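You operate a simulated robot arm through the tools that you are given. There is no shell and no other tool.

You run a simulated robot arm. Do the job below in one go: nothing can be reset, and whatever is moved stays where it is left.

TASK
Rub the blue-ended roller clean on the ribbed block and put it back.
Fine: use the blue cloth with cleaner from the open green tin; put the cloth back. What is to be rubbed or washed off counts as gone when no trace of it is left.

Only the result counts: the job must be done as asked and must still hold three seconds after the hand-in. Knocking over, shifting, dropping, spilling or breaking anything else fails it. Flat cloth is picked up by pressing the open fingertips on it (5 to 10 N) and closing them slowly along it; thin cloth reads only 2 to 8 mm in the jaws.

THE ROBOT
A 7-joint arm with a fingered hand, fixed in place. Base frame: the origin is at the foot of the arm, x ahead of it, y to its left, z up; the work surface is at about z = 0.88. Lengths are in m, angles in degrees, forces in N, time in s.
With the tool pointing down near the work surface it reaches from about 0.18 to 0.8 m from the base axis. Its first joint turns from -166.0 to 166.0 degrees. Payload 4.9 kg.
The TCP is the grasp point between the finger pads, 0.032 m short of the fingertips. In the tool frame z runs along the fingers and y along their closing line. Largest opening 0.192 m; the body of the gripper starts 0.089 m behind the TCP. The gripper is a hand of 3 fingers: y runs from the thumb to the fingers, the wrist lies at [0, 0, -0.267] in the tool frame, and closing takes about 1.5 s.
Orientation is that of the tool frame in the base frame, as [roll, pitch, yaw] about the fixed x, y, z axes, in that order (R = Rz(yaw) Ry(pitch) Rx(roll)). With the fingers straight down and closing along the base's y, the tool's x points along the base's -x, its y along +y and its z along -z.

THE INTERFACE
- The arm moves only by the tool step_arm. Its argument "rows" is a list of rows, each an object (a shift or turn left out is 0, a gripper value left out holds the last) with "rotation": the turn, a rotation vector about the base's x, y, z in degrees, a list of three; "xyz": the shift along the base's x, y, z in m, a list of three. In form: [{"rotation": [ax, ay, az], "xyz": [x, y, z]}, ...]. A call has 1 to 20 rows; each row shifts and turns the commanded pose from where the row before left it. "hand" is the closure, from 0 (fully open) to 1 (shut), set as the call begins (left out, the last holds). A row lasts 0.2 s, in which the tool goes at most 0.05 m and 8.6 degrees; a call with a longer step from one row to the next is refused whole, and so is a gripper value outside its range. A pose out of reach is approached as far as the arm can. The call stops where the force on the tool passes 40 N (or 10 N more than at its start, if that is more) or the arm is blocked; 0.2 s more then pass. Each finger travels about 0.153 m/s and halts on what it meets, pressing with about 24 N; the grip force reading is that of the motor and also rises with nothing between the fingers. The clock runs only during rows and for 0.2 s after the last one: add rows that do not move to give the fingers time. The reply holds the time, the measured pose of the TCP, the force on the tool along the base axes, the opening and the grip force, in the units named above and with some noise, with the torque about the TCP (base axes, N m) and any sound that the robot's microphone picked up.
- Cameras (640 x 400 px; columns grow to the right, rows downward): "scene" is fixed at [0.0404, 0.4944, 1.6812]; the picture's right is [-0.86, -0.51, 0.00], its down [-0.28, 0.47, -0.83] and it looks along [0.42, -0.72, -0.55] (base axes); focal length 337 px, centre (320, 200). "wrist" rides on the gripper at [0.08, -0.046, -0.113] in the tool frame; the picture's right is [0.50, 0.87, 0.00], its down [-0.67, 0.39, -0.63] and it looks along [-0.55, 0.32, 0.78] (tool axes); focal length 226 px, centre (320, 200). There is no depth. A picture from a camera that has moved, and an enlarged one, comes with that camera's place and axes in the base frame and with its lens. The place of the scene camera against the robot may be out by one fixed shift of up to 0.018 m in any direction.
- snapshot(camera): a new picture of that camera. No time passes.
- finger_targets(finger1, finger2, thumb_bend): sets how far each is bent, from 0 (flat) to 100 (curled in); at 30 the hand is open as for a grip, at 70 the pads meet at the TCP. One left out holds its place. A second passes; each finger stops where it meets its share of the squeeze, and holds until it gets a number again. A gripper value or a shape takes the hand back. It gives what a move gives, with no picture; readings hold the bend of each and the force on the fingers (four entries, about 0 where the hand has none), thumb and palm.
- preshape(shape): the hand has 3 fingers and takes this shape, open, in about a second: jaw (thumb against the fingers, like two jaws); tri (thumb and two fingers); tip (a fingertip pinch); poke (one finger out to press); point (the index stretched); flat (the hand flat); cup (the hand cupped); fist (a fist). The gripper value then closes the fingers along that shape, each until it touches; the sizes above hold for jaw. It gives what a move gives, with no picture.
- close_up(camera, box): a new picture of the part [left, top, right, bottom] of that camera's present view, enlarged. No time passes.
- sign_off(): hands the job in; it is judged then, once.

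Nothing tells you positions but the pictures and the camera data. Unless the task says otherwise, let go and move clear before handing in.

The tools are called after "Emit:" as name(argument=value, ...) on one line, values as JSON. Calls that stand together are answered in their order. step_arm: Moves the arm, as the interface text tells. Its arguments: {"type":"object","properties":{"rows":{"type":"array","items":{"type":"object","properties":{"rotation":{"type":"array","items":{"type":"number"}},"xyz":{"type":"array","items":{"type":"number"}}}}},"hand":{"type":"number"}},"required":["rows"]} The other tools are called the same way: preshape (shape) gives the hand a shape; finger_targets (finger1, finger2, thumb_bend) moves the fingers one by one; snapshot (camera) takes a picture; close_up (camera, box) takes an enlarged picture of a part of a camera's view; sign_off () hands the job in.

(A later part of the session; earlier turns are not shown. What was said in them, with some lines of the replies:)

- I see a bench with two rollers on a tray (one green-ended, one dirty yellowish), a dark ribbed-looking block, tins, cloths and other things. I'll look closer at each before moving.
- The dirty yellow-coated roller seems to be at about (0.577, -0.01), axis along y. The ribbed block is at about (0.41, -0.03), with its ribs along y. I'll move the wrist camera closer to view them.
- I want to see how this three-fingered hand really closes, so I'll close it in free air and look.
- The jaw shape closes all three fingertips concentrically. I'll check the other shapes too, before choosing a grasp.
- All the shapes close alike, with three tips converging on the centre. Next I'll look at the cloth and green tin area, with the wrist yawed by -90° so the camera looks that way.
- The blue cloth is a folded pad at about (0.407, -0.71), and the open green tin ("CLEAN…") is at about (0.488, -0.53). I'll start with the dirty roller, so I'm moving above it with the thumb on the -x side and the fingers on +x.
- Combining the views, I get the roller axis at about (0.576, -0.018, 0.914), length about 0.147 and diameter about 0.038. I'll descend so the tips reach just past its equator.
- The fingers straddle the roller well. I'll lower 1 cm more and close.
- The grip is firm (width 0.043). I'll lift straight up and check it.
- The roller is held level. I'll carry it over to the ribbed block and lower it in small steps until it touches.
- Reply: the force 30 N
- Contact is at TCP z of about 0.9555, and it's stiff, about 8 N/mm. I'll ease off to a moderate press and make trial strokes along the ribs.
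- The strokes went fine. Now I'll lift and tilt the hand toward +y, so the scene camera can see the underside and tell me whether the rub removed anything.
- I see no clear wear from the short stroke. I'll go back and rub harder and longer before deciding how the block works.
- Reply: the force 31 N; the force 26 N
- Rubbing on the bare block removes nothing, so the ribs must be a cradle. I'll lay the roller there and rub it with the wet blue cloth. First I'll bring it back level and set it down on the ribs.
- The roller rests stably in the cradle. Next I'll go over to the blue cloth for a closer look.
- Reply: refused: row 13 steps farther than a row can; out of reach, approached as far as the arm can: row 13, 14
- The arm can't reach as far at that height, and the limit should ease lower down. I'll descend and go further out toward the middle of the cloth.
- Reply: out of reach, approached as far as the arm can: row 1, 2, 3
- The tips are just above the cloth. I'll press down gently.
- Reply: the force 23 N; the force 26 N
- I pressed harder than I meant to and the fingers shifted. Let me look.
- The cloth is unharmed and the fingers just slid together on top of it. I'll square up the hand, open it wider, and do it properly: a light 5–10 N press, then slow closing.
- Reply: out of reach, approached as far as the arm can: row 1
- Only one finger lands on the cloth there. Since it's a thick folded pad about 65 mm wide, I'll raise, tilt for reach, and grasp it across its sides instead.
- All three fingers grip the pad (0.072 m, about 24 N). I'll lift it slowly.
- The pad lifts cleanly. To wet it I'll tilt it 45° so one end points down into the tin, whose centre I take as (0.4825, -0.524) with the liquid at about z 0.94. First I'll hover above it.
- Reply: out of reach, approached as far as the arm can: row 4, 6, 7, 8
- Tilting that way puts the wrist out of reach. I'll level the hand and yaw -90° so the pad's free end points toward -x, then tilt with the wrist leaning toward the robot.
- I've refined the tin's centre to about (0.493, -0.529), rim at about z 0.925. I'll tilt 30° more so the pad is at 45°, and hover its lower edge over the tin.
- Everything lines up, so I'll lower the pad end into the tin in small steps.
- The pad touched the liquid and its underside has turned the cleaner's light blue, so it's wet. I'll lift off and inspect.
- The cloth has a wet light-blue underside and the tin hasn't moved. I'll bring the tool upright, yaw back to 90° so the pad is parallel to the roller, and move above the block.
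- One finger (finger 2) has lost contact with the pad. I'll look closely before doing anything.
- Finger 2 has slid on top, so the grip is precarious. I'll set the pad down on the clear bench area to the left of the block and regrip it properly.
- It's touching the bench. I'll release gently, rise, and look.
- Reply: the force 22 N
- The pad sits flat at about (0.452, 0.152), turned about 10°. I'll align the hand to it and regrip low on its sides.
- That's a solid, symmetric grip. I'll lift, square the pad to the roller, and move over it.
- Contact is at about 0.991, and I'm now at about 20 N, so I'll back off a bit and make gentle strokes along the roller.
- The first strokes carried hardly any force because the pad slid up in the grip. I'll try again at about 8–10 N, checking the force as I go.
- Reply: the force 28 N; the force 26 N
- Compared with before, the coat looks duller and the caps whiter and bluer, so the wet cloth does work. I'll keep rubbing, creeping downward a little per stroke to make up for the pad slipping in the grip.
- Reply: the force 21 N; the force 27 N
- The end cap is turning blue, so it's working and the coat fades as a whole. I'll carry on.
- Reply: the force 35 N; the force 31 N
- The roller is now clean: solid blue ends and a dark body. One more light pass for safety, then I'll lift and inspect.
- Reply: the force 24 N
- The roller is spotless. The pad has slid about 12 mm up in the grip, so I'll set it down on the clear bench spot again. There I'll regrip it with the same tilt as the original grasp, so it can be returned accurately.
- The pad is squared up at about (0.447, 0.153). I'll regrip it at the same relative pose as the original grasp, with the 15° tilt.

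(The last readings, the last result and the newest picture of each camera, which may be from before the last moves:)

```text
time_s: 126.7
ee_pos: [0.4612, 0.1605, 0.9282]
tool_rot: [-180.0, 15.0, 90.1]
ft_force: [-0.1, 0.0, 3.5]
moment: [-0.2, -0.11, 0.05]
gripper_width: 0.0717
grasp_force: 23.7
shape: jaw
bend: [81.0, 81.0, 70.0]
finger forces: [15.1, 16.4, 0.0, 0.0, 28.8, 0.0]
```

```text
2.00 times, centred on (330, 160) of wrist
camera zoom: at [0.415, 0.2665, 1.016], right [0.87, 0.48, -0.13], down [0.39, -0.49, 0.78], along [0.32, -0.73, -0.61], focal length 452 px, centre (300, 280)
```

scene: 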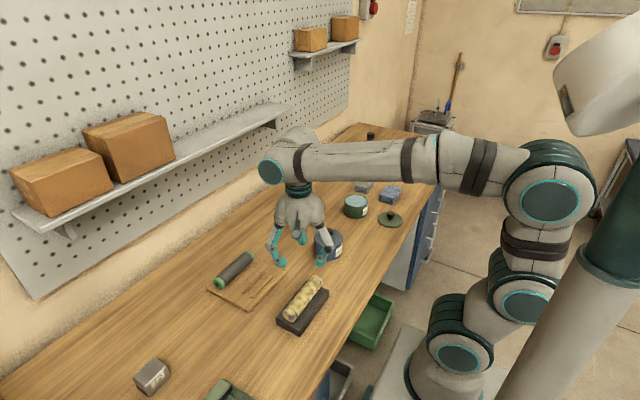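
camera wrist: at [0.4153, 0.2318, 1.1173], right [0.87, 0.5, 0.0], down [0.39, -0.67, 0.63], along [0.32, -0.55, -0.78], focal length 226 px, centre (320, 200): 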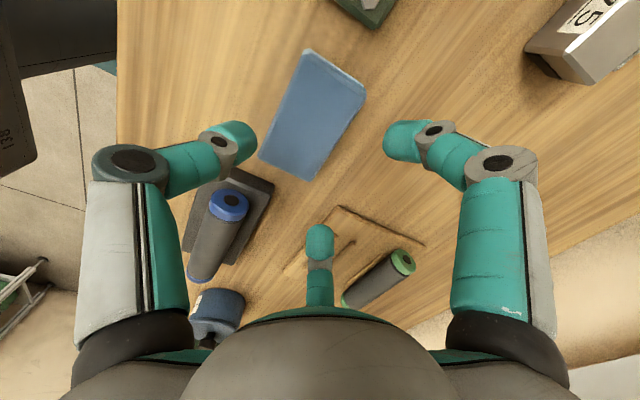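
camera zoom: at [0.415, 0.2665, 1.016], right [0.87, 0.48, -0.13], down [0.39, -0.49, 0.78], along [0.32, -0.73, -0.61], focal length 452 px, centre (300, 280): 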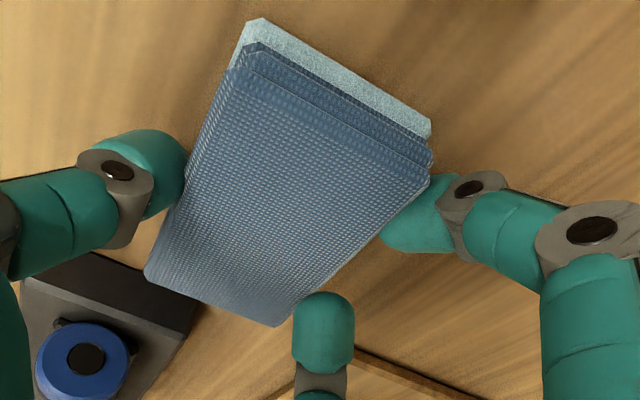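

The grip looks essentially the same as the original. I'll lift and carry the cloth back toward its spot.

Emit:
step_arm(rows=[{}, {"xyz": [0, 0, 0.015]}, {"xyz": [0, 0, 0.045]}, {"xyz": [0, 0, 0.045]}, {"xyz": [0, 0, 0.045]}, {}], hand=0.75)

Emit:
step_arm(rows=[{"xyz": [-0.00225, -0.0459, 0]}, {"xyz": [-0.00225, -0.0459, 0]}, {"xyz": [-0.00225, -0.0459, 0]}, {"xyz": [-0.00225, -0.0459, 0]}, {"xyz": [-0.00225, -0.0459, 0]}, {"xyz": [-0.00225, -0.0459, 0]}, {"xyz": [-0.00225, -0.0459, 0]}, {"xyz": [-0.00225, -0.0459, 0]}, {"xyz": [-0.00225, -0.0459, 0]}, {"xyz": [-0.00225, -0.0459, 0]}, {"xyz": [-0.00225, -0.0459, 0]}, {"xyz": [-0.00225, -0.0459, 0]}, {"xyz": [-0.00225, -0.0459, 0]}, {"xyz": [-0.00225, -0.0459, 0]}, {"xyz": [-0.00225, -0.0459, 0]}, {"xyz": [-0.00225, -0.0459, 0]}, {"xyz": [-0.00225, -0.0459, 0]}, {}])

Emit:
snapshot(camera="wrist")

Emit:
close_up(camera="scene", box=[340, 130, 440, 220])

```text
time_s: 128.1
ee_pos: [0.4603, 0.1599, 1.0765]
tool_rot: [-179.8, 15.0, 89.9]
ft_force: [1.0, 1.2, 0.6]
moment: [-0.01, -0.03, 0.01]
gripper_width: 0.0707
grasp_force: 24.1
shape: jaw
bend: [81.0, 81.0, 70.0]
finger forces: [15.5, 14.4, 0.1, 0.0, 28.9, 0.1]
```

```text
time_s: 131.9
ee_pos: [0.4218, -0.6203, 1.0742]
tool_rot: [-180.0, 14.9, 90.1]
ft_force: [0.5, -0.1, -0.7]
moment: [0.01, -0.02, -0.01]
gripper_width: 0.0704
grasp_force: 23.9
shape: jaw
bend: [81.0, 81.0, 70.0]
finger forces: [15.1, 14.2, 0.0, 0.0, 28.3, 0.0]
```

```text
taken
camera wrist: at [0.3745, -0.5143, 1.1634], right [0.87, 0.48, -0.13], down [0.39, -0.49, 0.78], along [0.32, -0.73, -0.61], focal length 226 px, centre (320, 200)
```

wrist: 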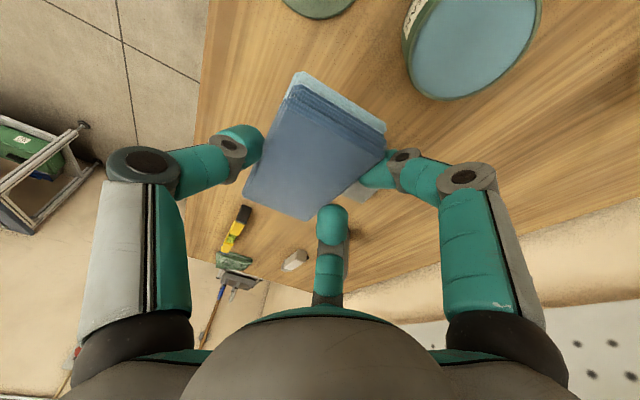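

```text
4.44 times, centred on (390, 175) of scene
camera zoom: at [0.0404, 0.4944, 1.6812], right [-0.86, -0.51, 0.0], down [-0.28, 0.47, -0.83], along [0.42, -0.72, -0.55], focal length 1499 px, centre (9, 311)
```

zoom: 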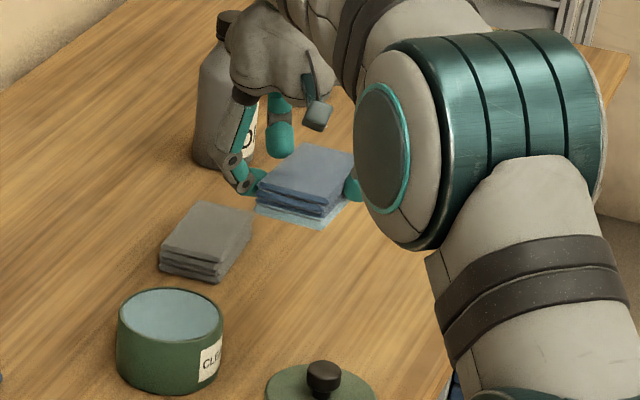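

Emit:
step_arm(rows=[{"xyz": [0, -0.02, -0.03]}, {"xyz": [0, -0.02, -0.03]}, {"xyz": [0.001, -0.02, -0.025]}, {"xyz": [0, -0.02, 0]}, {}])

Emit:
step_arm(rows=[{"xyz": [0, 0, -0.025]}, {"xyz": [0, 0, -0.02]}, {"xyz": [0, 0, -0.008]}, {}])

Emit:
close_up(camera="wrist", box=[200, 60, 460, 260])

Emit:
close_up(camera="scene", box=[350, 150, 430, 220])

```text
time_s: 133.1
ee_pos: [0.4237, -0.6986, 0.9926]
tool_rot: [180.0, 14.8, 89.9]
ft_force: [0.6, 0.2, -1.2]
moment: [0.01, 0.02, 0.03]
gripper_width: 0.0701
grasp_force: 24.3
shape: jaw
bend: [81.0, 81.0, 70.0]
finger forces: [15.1, 14.2, 0.1, 0.1, 28.2, 0.0]
```

```text
time_s: 134.1
ee_pos: [0.4231, -0.7009, 0.9384]
tool_rot: [-179.8, 14.9, 90.1]
ft_force: [-0.5, 0.3, -0.8]
moment: [-0.03, 0.01, 0.0]
gripper_width: 0.07
grasp_force: 23.8
shape: jaw
bend: [81.0, 81.0, 70.0]
finger forces: [15.2, 14.3, 0.0, 0.1, 28.4, 0.0]
```

```text
2.00 times, centred on (330, 160) of wrist
camera zoom: at [0.378, -0.5934, 1.027], right [0.87, 0.48, -0.13], down [0.39, -0.49, 0.78], along [0.32, -0.73, -0.61], focal length 452 px, centre (300, 280)
```

zoom: 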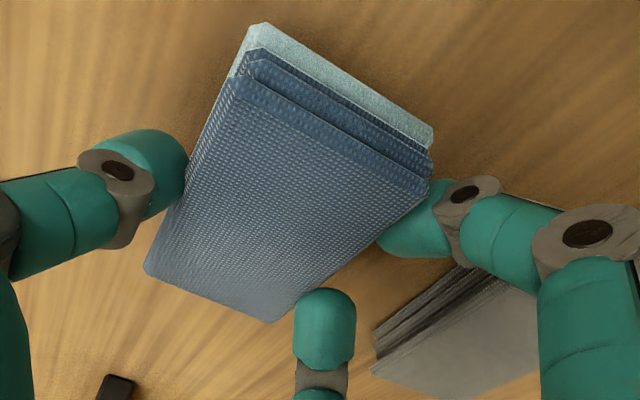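

```text
5.71 times, centred on (390, 185) of scene
camera zoom: at [0.0404, 0.4944, 1.6812], right [-0.86, -0.51, 0.0], down [-0.28, 0.47, -0.83], along [0.42, -0.72, -0.55], focal length 1928 px, centre (-80, 286)
```

zoom: 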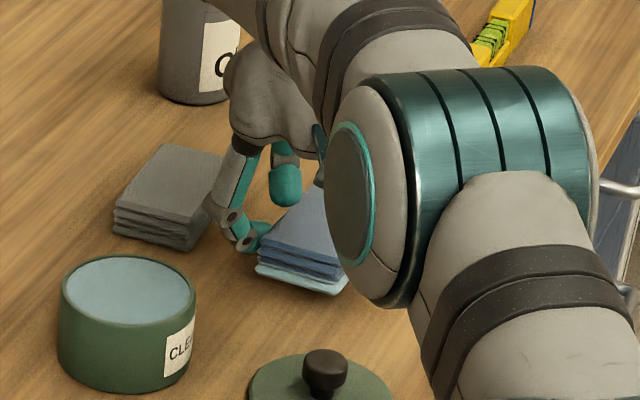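

This matches the original location closely. I'll lower it to the bench and release.

Emit:
step_arm(rows=[{"xyz": [0, 0, -0.005]}, {"xyz": [0, 0, -0.003]}, {}])

Emit:
step_arm(rows=[{"xyz": [0, 0, -0.002]}, {}])

```text
time_s: 134.9
ee_pos: [0.4249, -0.6996, 0.9316]
tool_rot: [179.9, 15.0, 89.9]
ft_force: [0.6, -0.5, -0.3]
moment: [-0.02, 0.02, 0.03]
gripper_width: 0.0704
grasp_force: 23.9
shape: jaw
bend: [81.0, 81.0, 70.0]
finger forces: [15.2, 14.2, 0.0, 0.0, 28.4, 0.0]
```

```text
time_s: 135.5
ee_pos: [0.4249, -0.7003, 0.9292]
tool_rot: [-179.9, 15.0, 90.0]
ft_force: [-0.6, 0.5, 2.4]
moment: [-0.16, -0.07, 0.01]
gripper_width: 0.0701
grasp_force: 23.8
shape: jaw
bend: [81.0, 82.0, 70.0]
finger forces: [14.7, 15.8, 0.1, 0.0, 28.9, 0.1]
```

Contact with the bench. Opening the hand now, then rising straight up.

Emit:
step_arm(rows=[{}, {}, {}, {}], hand=0.52)

Emit:
step_arm(rows=[{"xyz": [0, 0, 0.02]}, {"xyz": [0, 0, 0.025]}, {"xyz": [0, 0.02, 0.03]}, {"xyz": [0, 0.04, 0.02]}, {"xyz": [0, 0.04, 0.02]}, {}])

Emit:
snapshot(camera="wrist")

Emit:
close_up(camera="wrist", box=[220, 80, 420, 260])

Emit:
close_up(camera="scene", box=[330, 160, 430, 240])

```text
time_s: 136.5
ee_pos: [0.4249, -0.7013, 0.9298]
tool_rot: [-180.0, 14.9, 90.1]
ft_force: [0.6, 0.3, -0.4]
moment: [-0.02, 0.02, 0.0]
gripper_width: 0.0916
grasp_force: 0.1
shape: jaw
bend: [38.0, 38.0, 70.0]
finger forces: [0.0, 0.1, 0.0, 0.1, 0.1, 0.0]
```

```text
time_s: 137.9
ee_pos: [0.4265, -0.6002, 1.0443]
tool_rot: [180.0, 14.9, 89.9]
ft_force: [0.1, 0.4, -0.3]
moment: [0.01, -0.01, 0.05]
gripper_width: 0.0918
grasp_force: 0.0
shape: jaw
bend: [38.0, 38.0, 70.0]
finger forces: [0.0, 0.0, 0.0, 0.1, 0.0, 0.0]
```

```text
taken
camera wrist: at [0.3789, -0.4941, 1.1335], right [0.87, 0.48, -0.13], down [0.39, -0.49, 0.78], along [0.32, -0.73, -0.61], focal length 226 px, centre (320, 200)
```

wrist: 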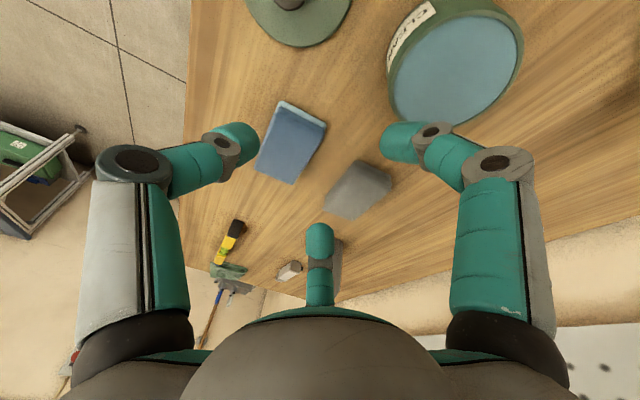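

```text
2.22 times, centred on (320, 170) of wrist
camera zoom: at [0.3789, -0.4941, 1.1335], right [0.87, 0.48, -0.13], down [0.39, -0.49, 0.78], along [0.32, -0.73, -0.61], focal length 502 px, centre (320, 267)
```

zoom: 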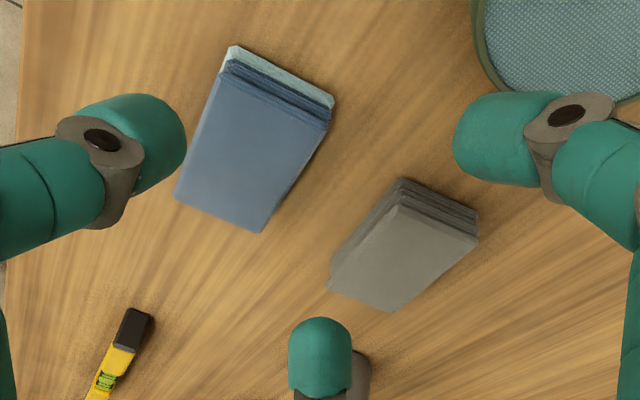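

```text
5.00 times, centred on (380, 200) of scene
camera zoom: at [0.0404, 0.4944, 1.6812], right [-0.86, -0.51, 0.0], down [-0.28, 0.47, -0.83], along [0.42, -0.72, -0.55], focal length 1687 px, centre (20, 200)
```

zoom: 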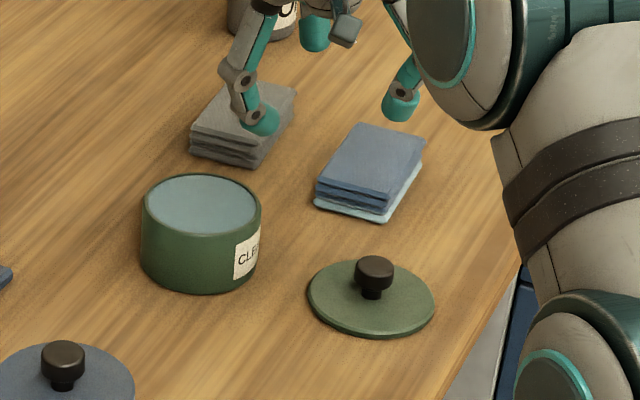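

The cloth is back precisely in its place. Next I'll return to the clean roller on the block.

Emit:
step_arm(rows=[{"xyz": [0, 0.02, 0.035]}, {"xyz": [0, 0.02, 0.02], "rotation": [7.5, 0, 0]}, {"xyz": [0, 0.04, 0], "rotation": [7.5, 0, 0]}, {"xyz": [-0.001, 0.0455, 0]}, {"xyz": [-0.001, 0.0455, 0]}, {"xyz": [-0.001, 0.0455, 0]}, {"xyz": [-0.001, 0.0455, 0]}, {"xyz": [-0.001, 0.0455, 0]}, {"xyz": [-0.001, 0.0455, 0]}, {"xyz": [-0.001, 0.0455, 0]}, {"xyz": [-0.001, 0.0455, 0]}, {"xyz": [-0.001, 0.0455, 0]}, {"xyz": [-0.001, 0.0455, 0]}, {"xyz": [-0.001, 0.0455, 0]}, {"xyz": [0, 0, -0.03]}, {}], hand=0.58)

Emit:
snapshot(camera="wrist")

Emit:
close_up(camera="wrist", box=[220, 10, 460, 210])

Emit:
close_up(camera="scene", box=[190, 230, 350, 350])

```text
time_s: 141.3
ee_pos: [0.4142, -0.022, 1.0679]
tool_rot: [179.9, 0.0, 90.0]
ft_force: [0.0, 0.1, 0.9]
moment: [-0.02, 0.0, 0.0]
gripper_width: 0.081
grasp_force: 0.0
shape: jaw
bend: [40.0, 40.0, 70.0]
finger forces: [0.0, 0.1, 0.1, 0.1, 0.0, 0.0]
```

```text
taken
camera wrist: at [0.3671, 0.0583, 1.1807], right [0.87, 0.5, 0.0], down [0.39, -0.67, 0.63], along [0.32, -0.55, -0.78], focal length 226 px, centre (320, 200)
```

wrist: 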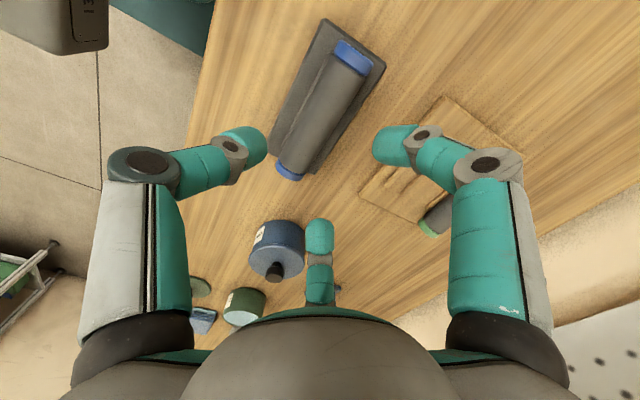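

```text
2.00 times, centred on (340, 110) of wrist
camera zoom: at [0.3671, 0.0583, 1.1807], right [0.87, 0.5, 0.0], down [0.39, -0.67, 0.63], along [0.32, -0.55, -0.78], focal length 452 px, centre (280, 380)
```

zoom: 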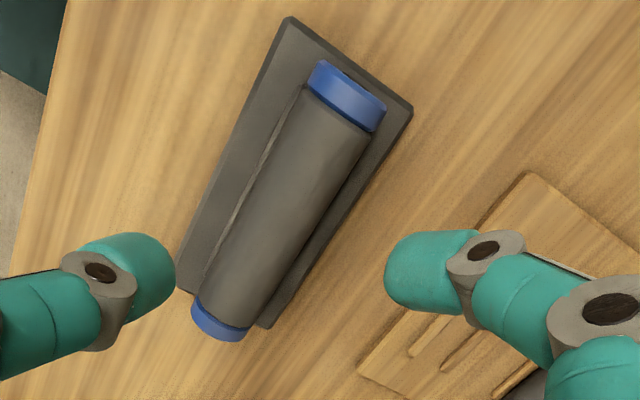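

```text
3.33 times, centred on (270, 290) of scene
camera zoom: at [0.0404, 0.4944, 1.6812], right [-0.86, -0.51, 0.0], down [-0.28, 0.47, -0.83], along [0.42, -0.72, -0.55], focal length 1124 px, centre (487, -100)
```

zoom: 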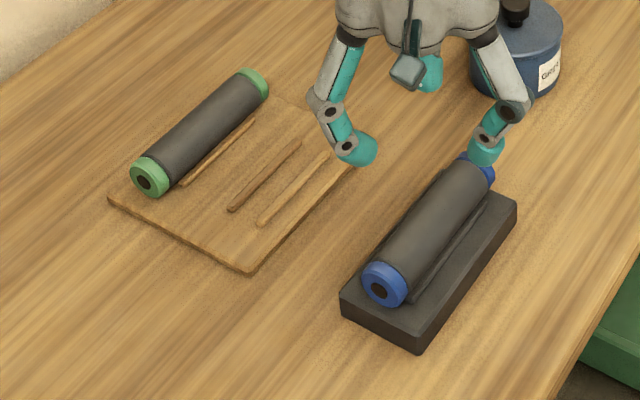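

The roller hasn't shifted during rubbing. I'll regrip it exactly where I released it.

Emit:
step_arm(rows=[{"xyz": [-0.0037, 0.002, -0.03]}, {"xyz": [0, 0, -0.04]}, {"xyz": [0, 0, -0.025]}, {"xyz": [0, 0, -0.0165]}, {}])

Emit:
close_up(camera="wrist", box=[220, 50, 460, 250])

Emit:
step_arm(rows=[{}, {}, {}, {}, {}], hand=1.0)

Emit:
close_up(camera="wrist", box=[220, 50, 460, 250])

```text
time_s: 142.5
ee_pos: [0.4094, -0.0167, 0.9586]
tool_rot: [179.7, -0.1, 90.1]
ft_force: [5.0, -0.3, 8.1]
moment: [-0.01, -0.26, 0.03]
gripper_width: 0.0817
grasp_force: 0.0
shape: jaw
bend: [40.0, 40.0, 70.0]
finger forces: [3.3, 3.4, 0.0, 0.1, 0.0, 0.0]
```

```text
2.00 times, centred on (340, 150) of wrist
camera zoom: at [0.3629, 0.0625, 1.0713], right [0.87, 0.5, 0.0], down [0.39, -0.67, 0.63], along [0.32, -0.55, -0.78], focal length 452 px, centre (280, 300)
```

zoom: 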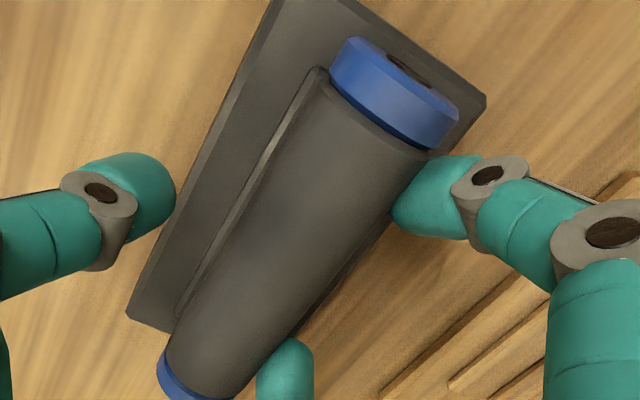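

```text
time_s: 143.7
ee_pos: [0.4087, -0.0178, 0.9576]
tool_rot: [180.0, 0.0, 90.1]
ft_force: [3.2, -0.1, 5.9]
moment: [-0.04, -0.05, 0.01]
gripper_width: 0.0508
grasp_force: 23.9
shape: jaw
bend: [43.0, 43.0, 70.0]
finger forces: [14.5, 14.8, 0.0, 0.0, 25.5, 0.1]
```

```text
2.00 times, centred on (340, 150) of wrist
camera zoom: at [0.3623, 0.0624, 1.0708], right [0.87, 0.5, 0.0], down [0.39, -0.67, 0.63], along [0.32, -0.55, -0.78], focal length 452 px, centre (280, 300)
```

zoom: 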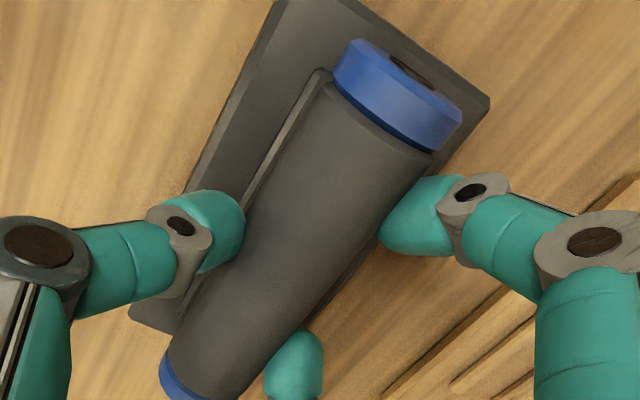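

The fingers landed slightly off-centre: the grip reads 0.051 m against 0.043 m before, and a finger touched the roller on the way down. I'll open, re-centre by a few mm in +x, and regrip.

Emit:
step_arm(rows=[{}, {}, {}, {}], hand=0.5)

Emit:
step_arm(rows=[{"xyz": [0, 0, 0.02]}, {"xyz": [0.003, 0, 0.02]}, {"xyz": [0.003, 0, 0.0]}, {}])

Emit:
close_up(camera="wrist", box=[200, 20, 440, 220])

Emit:
close_up(camera="scene", box=[250, 250, 350, 350])

```text
time_s: 144.7
ee_pos: [0.4082, -0.0177, 0.9578]
tool_rot: [-180.0, -0.1, 90.0]
ft_force: [2.1, 0.3, 0.6]
moment: [-0.02, -0.06, 0.02]
gripper_width: 0.0951
grasp_force: 0.0
shape: jaw
bend: [37.0, 37.0, 70.0]
finger forces: [0.9, 0.8, 0.0, 0.0, 0.0, 0.0]
```

```text
time_s: 145.7
ee_pos: [0.415, -0.0178, 0.9969]
tool_rot: [179.9, -0.2, 90.0]
ft_force: [-0.3, 0.2, 0.0]
moment: [0.0, -0.01, -0.02]
gripper_width: 0.0959
grasp_force: 0.0
shape: jaw
bend: [37.0, 37.0, 70.0]
finger forces: [0.0, 0.0, 0.1, 0.1, 0.0, 0.0]
```

```text
2.00 times, centred on (320, 120) of wrist
camera zoom: at [0.3686, 0.0629, 1.1104], right [0.87, 0.5, 0.0], down [0.39, -0.67, 0.63], along [0.32, -0.55, -0.78], focal length 452 px, centre (320, 360)
```

zoom: 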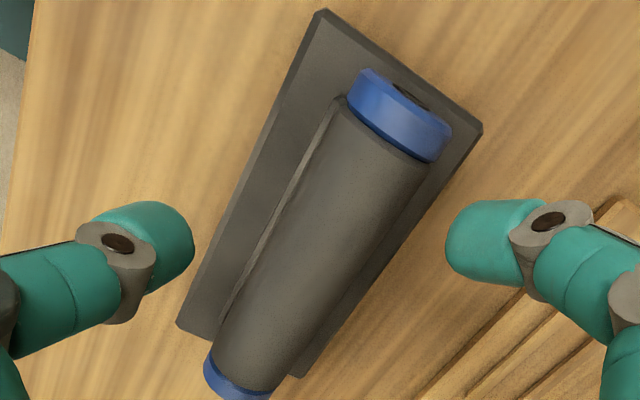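

```text
4.00 times, centred on (300, 300) of scene
camera zoom: at [0.0404, 0.4944, 1.6812], right [-0.86, -0.51, 0.0], down [-0.28, 0.47, -0.83], along [0.42, -0.72, -0.55], focal length 1349 px, centre (400, -200)
```

zoom: 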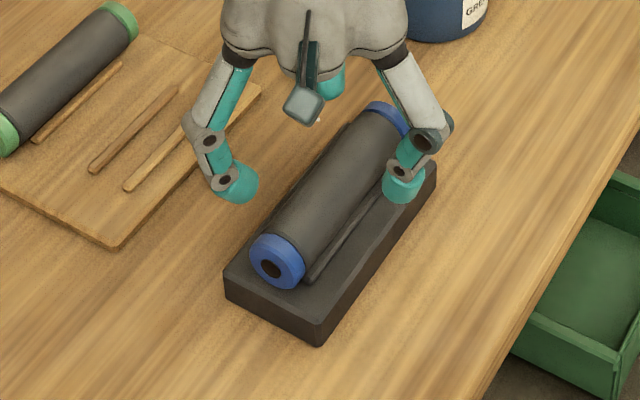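

Emit:
step_arm(rows=[{"xyz": [-0.001, -0.001, -0.02]}, {"xyz": [0, 0, -0.015]}, {"xyz": [0, 0, -0.006]}, {}])

Emit:
step_arm(rows=[{}, {}, {}], hand=0.68)

Emit:
step_arm(rows=[{}, {}, {}, {}], hand=1.0)

Emit:
close_up(camera="wrist", box=[220, 50, 460, 250])

```text
time_s: 146.7
ee_pos: [0.4134, -0.0185, 0.9582]
tool_rot: [180.0, -0.2, 90.0]
ft_force: [0.0, -0.5, 0.0]
moment: [-0.02, -0.01, 0.01]
gripper_width: 0.096
grasp_force: 0.0
shape: jaw
bend: [37.0, 37.0, 70.0]
finger forces: [0.0, 0.0, 0.0, 0.0, 0.1, 0.0]
```

```text
time_s: 147.5
ee_pos: [0.4138, -0.0182, 0.9566]
tool_rot: [-180.0, -0.2, 90.2]
ft_force: [5.3, 0.5, 2.0]
moment: [0.04, -0.13, 0.02]
gripper_width: 0.0638
grasp_force: 0.1
shape: jaw
bend: [44.0, 44.0, 70.0]
finger forces: [2.6, 2.6, 0.0, 0.0, 0.0, 0.0]
```

```text
time_s: 148.5
ee_pos: [0.4137, -0.0176, 0.9566]
tool_rot: [180.0, -0.1, 90.1]
ft_force: [2.0, 0.1, 3.7]
moment: [0.0, 0.01, -0.03]
gripper_width: 0.0446
grasp_force: 24.3
shape: jaw
bend: [80.0, 80.0, 70.0]
finger forces: [14.1, 14.2, 0.0, 0.1, 26.3, 0.1]
```

```text
2.00 times, centred on (340, 150) of wrist
camera zoom: at [0.3673, 0.0613, 1.07], right [0.87, 0.5, 0.0], down [0.39, -0.67, 0.63], along [0.32, -0.55, -0.78], focal length 452 px, centre (280, 300)
```

zoom: 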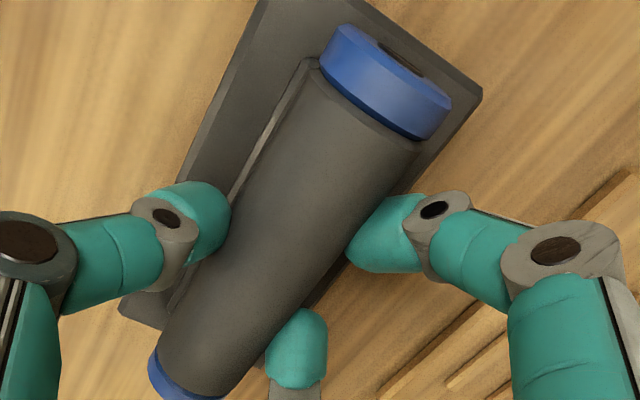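

Good centred grip. I'll lift and carry the roller back above its tray cradle.

Emit:
step_arm(rows=[{"xyz": [0, 0, 0.01]}, {"xyz": [0, 0, 0.03]}, {"xyz": [0, 0, 0.04]}, {"xyz": [0.0334, 0.0004, 0.01]}, {"xyz": [0.0334, 0.0004, 0]}, {"xyz": [0.0334, 0.0004, 0]}, {"xyz": [0.0334, 0.0004, 0]}, {"xyz": [0.0334, 0.0004, 0]}, {}])

Emit:
snapshot(camera="wrist")

Emit:
close_up(camera="scene", box=[180, 200, 320, 320])

```text
time_s: 150.5
ee_pos: [0.5818, -0.0162, 1.0464]
tool_rot: [-180.0, -0.1, 90.1]
ft_force: [0.0, -0.3, -2.8]
moment: [0.04, 0.02, 0.01]
gripper_width: 0.0432
grasp_force: 23.9
shape: jaw
bend: [80.0, 80.0, 70.0]
finger forces: [13.0, 12.9, 0.1, 0.0, 25.2, 0.0]
```

```text
taken
camera wrist: at [0.5354, 0.0635, 1.1595], right [0.87, 0.5, 0.0], down [0.39, -0.67, 0.63], along [0.32, -0.55, -0.78], focal length 226 px, centre (320, 200)
```

wrist: 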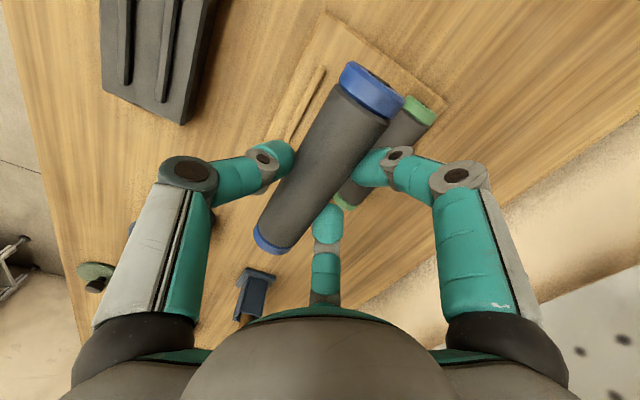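

```text
3.33 times, centred on (250, 260) of scene
camera zoom: at [0.0404, 0.4944, 1.6812], right [-0.86, -0.51, 0.0], down [-0.28, 0.47, -0.83], along [0.42, -0.72, -0.55], focal length 1124 px, centre (553, 0)
```

zoom: 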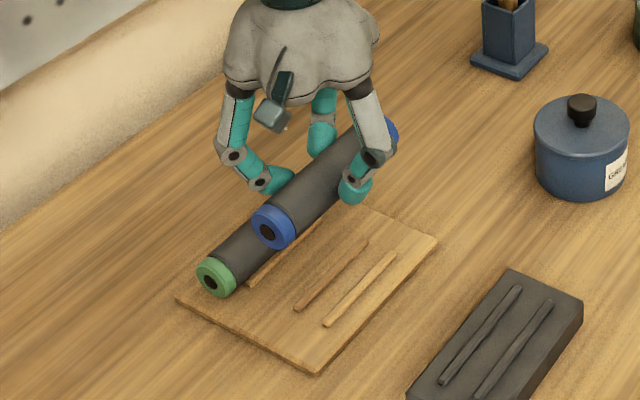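

This matches the picture from the original lift. I'll lower it into the tray cradle.

Emit:
step_arm(rows=[{"xyz": [-0.001, -0.0005, -0.03]}, {"xyz": [0, 0, -0.035]}, {"xyz": [0, 0, -0.025]}, {"xyz": [0, 0, -0.012]}, {}])

Emit:
step_arm(rows=[{"xyz": [0, 0, -0.003]}, {"xyz": [0, 0, -0.002]}, {}])

Emit:
close_up(camera="scene", box=[190, 220, 310, 310])

```text
time_s: 151.7
ee_pos: [0.5795, -0.0179, 0.9453]
tool_rot: [180.0, -0.1, 90.1]
ft_force: [-0.7, 0.3, -2.0]
moment: [0.03, 0.01, -0.01]
gripper_width: 0.0428
grasp_force: 24.2
shape: jaw
bend: [80.0, 80.0, 70.0]
finger forces: [13.1, 12.9, 0.1, 0.0, 25.2, 0.0]
```

```text
time_s: 152.5
ee_pos: [0.5815, -0.0177, 0.9399]
tool_rot: [-179.9, 0.0, 90.1]
ft_force: [-5.7, -0.2, 7.1]
moment: [0.0, 0.11, 0.0]
gripper_width: 0.0429
grasp_force: 24.6
shape: jaw
bend: [80.0, 80.0, 70.0]
finger forces: [13.0, 13.2, 0.0, 0.0, 29.8, 0.1]
```

```text
4.44 times, centred on (250, 265) of scene
camera zoom: at [0.0404, 0.4944, 1.6812], right [-0.86, -0.51, 0.0], down [-0.28, 0.47, -0.83], along [0.42, -0.72, -0.55], focal length 1499 px, centre (631, -89)
```

zoom: 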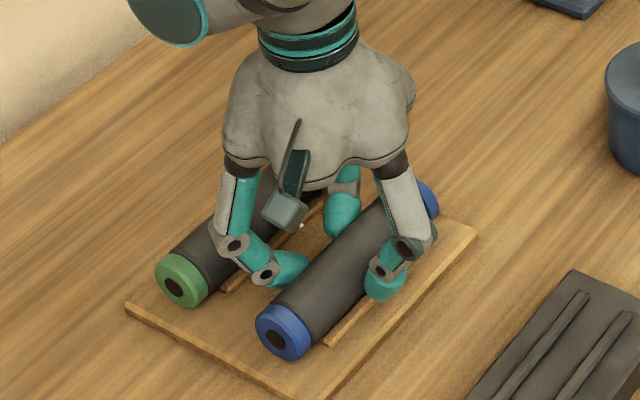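

Emit:
step_arm(rows=[{"xyz": [-0.0015, 0, 0]}, {"xyz": [-0.001, 0, -0.0015]}, {}])

Emit:
step_arm(rows=[{"xyz": [0, 0, -0.0015]}, {}])

```text
time_s: 153.3
ee_pos: [0.5789, -0.0169, 0.9389]
tool_rot: [179.8, 0.0, 90.1]
ft_force: [-0.3, -2.8, 12.4]
moment: [-0.06, -0.06, 0.02]
gripper_width: 0.0433
grasp_force: 24.2
shape: jaw
bend: [81.0, 81.0, 70.0]
finger forces: [15.5, 15.7, 0.0, 0.0, 28.8, 0.0]
```

```text
time_s: 153.9
ee_pos: [0.5799, -0.0174, 0.9392]
tool_rot: [179.8, -0.1, 90.0]
ft_force: [0.4, -0.7, 22.5]
moment: [-0.07, -0.06, -0.02]
gripper_width: 0.0436
grasp_force: 23.9
shape: jaw
bend: [81.0, 81.0, 70.0]
finger forces: [17.4, 17.6, 0.0, 0.0, 30.7, 0.0]
```

It's seated, with no side load. I'll ease off the pressing force, then release and rise.

Emit:
step_arm(rows=[{"xyz": [0, 0, 0.002]}, {}])

Emit:
step_arm(rows=[{}, {}, {}, {}], hand=0.58)

Emit:
step_arm(rows=[{"xyz": [0, 0, 0.01]}, {"xyz": [0, 0, 0.03]}, {"xyz": [0, 0, 0.045]}, {"xyz": [0, 0, 0.045]}, {"xyz": [-0.03, 0, 0.035]}, {}])

Emit:
snapshot(camera="wrist")

Emit:
close_up(camera="scene", box=[190, 220, 350, 340])

Emit:
snapshot(camera="scene")

```text
time_s: 154.5
ee_pos: [0.5793, -0.0171, 0.9384]
tool_rot: [-179.9, -0.1, 90.1]
ft_force: [7.9, -0.8, 12.6]
moment: [-0.01, -0.23, 0.03]
gripper_width: 0.0431
grasp_force: 23.9
shape: jaw
bend: [81.0, 81.0, 70.0]
finger forces: [17.7, 17.9, 0.0, 0.0, 24.9, 0.0]
```

```text
time_s: 155.5
ee_pos: [0.5788, -0.0181, 0.9374]
tool_rot: [-179.7, -0.1, 90.0]
ft_force: [0.5, 0.5, -0.3]
moment: [0.02, 0.0, 0.0]
gripper_width: 0.08
grasp_force: 0.1
shape: jaw
bend: [41.0, 41.0, 70.0]
finger forces: [0.3, 0.2, 0.1, 0.1, 0.0, 0.0]
```

```text
time_s: 156.9
ee_pos: [0.549, -0.0178, 1.1056]
tool_rot: [-179.9, -0.1, 90.0]
ft_force: [-0.1, -1.1, -0.6]
moment: [-0.02, -0.02, -0.01]
gripper_width: 0.0806
grasp_force: 0.0
shape: jaw
bend: [41.0, 41.0, 70.0]
finger forces: [0.1, 0.0, 0.0, 0.0, 0.0, 0.1]
```

```text
taken
camera wrist: at [0.5029, 0.0625, 1.2189], right [0.87, 0.5, 0.0], down [0.39, -0.67, 0.63], along [0.32, -0.55, -0.78], focal length 226 px, centre (320, 200)
```

wrist: 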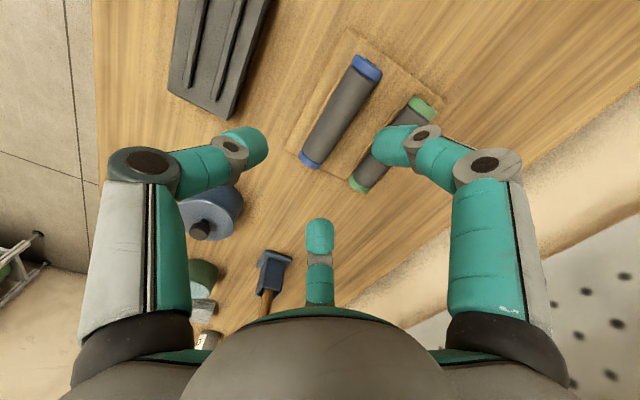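

```text
3.33 times, centred on (270, 280) of scene
camera zoom: at [0.0404, 0.4944, 1.6812], right [-0.86, -0.51, 0.0], down [-0.28, 0.47, -0.83], along [0.42, -0.72, -0.55], focal length 1124 px, centre (487, -67)
```

zoom: 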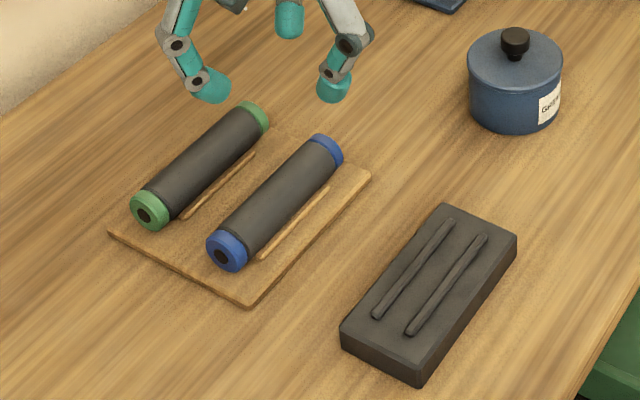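

```text
taken
```

scene: 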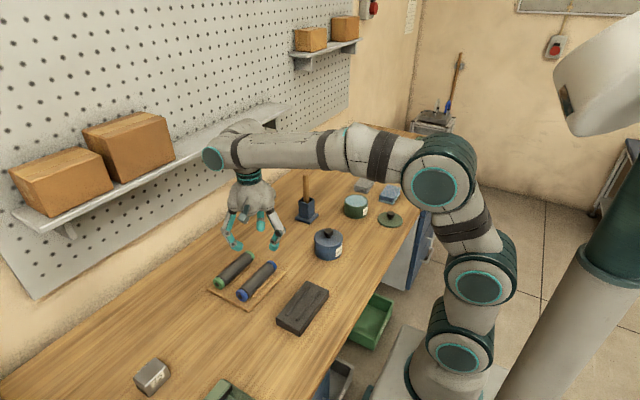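

Emit:
close_up(camera="scene", box=[230, 250, 290, 310])

Emit:
close_up(camera="wrist", box=[280, 30, 440, 200])

Emit:
close_up(camera="scene", box=[330, 160, 430, 240])

```text
6.67 times, centred on (260, 280) of scene
camera zoom: at [0.0404, 0.4944, 1.6812], right [-0.86, -0.51, 0.0], down [-0.28, 0.47, -0.83], along [0.42, -0.72, -0.55], focal length 2249 px, centre (720, -333)
```

zoom: 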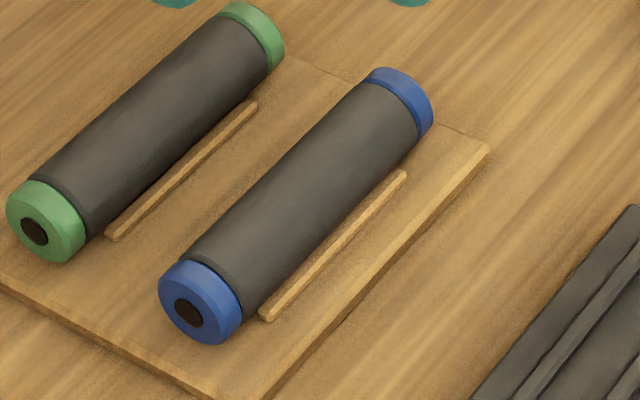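

```text
2.35 times, centred on (360, 115) of wrist
camera zoom: at [0.5029, 0.0625, 1.2189], right [0.87, 0.5, 0.0], down [0.39, -0.67, 0.63], along [0.32, -0.55, -0.78], focal length 532 px, centre (226, 400)
```

zoom: 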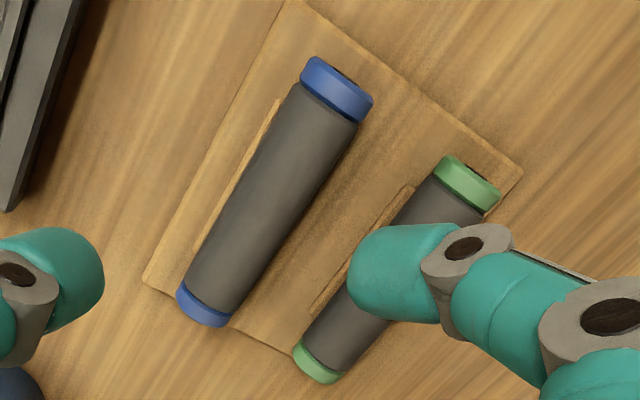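

```text
5.00 times, centred on (380, 200) of scene
camera zoom: at [0.0404, 0.4944, 1.6812], right [-0.86, -0.51, 0.0], down [-0.28, 0.47, -0.83], along [0.42, -0.72, -0.55], focal length 1687 px, centre (20, 200)
```

zoom: 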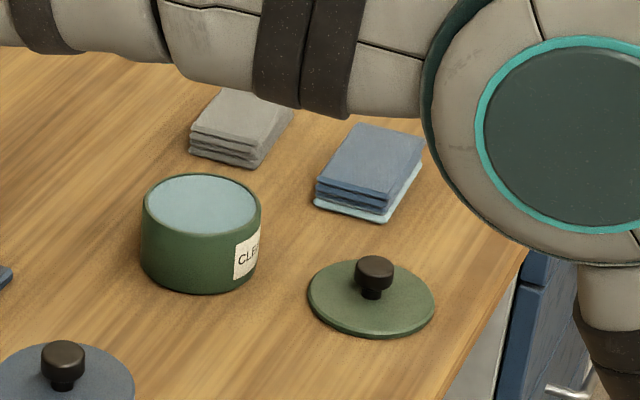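

The roller is clean and back in its tray cradle, the cloth is back in its place, and nothing else has moved. The hand is clear, so I'm handing in.

Emit:
sign_off()

```text
The job is handed in.
```

The blue-ended roller is clean and back in its cradle on the tray. The blue cloth is back in its place, and I've handed the job in.

- **Cleaning:** Rubbing the roller on the bare ribbed block took nothing off. I laid it on the ribs and rubbed it with the blue cloth, wetted from the green tin, until the ends were solid blue and the body dark grey. I saw no trace left from either camera, though I did not look at every part of its underside.
- **Cloth:** I set it down twice on a clear bit of bench near the block to get a better grip. It is still wet underneath.
- **Everything else:** In the final pictures the green tin, its lid, the grease tin, the block, the other roller and the grey cloth are where they started.
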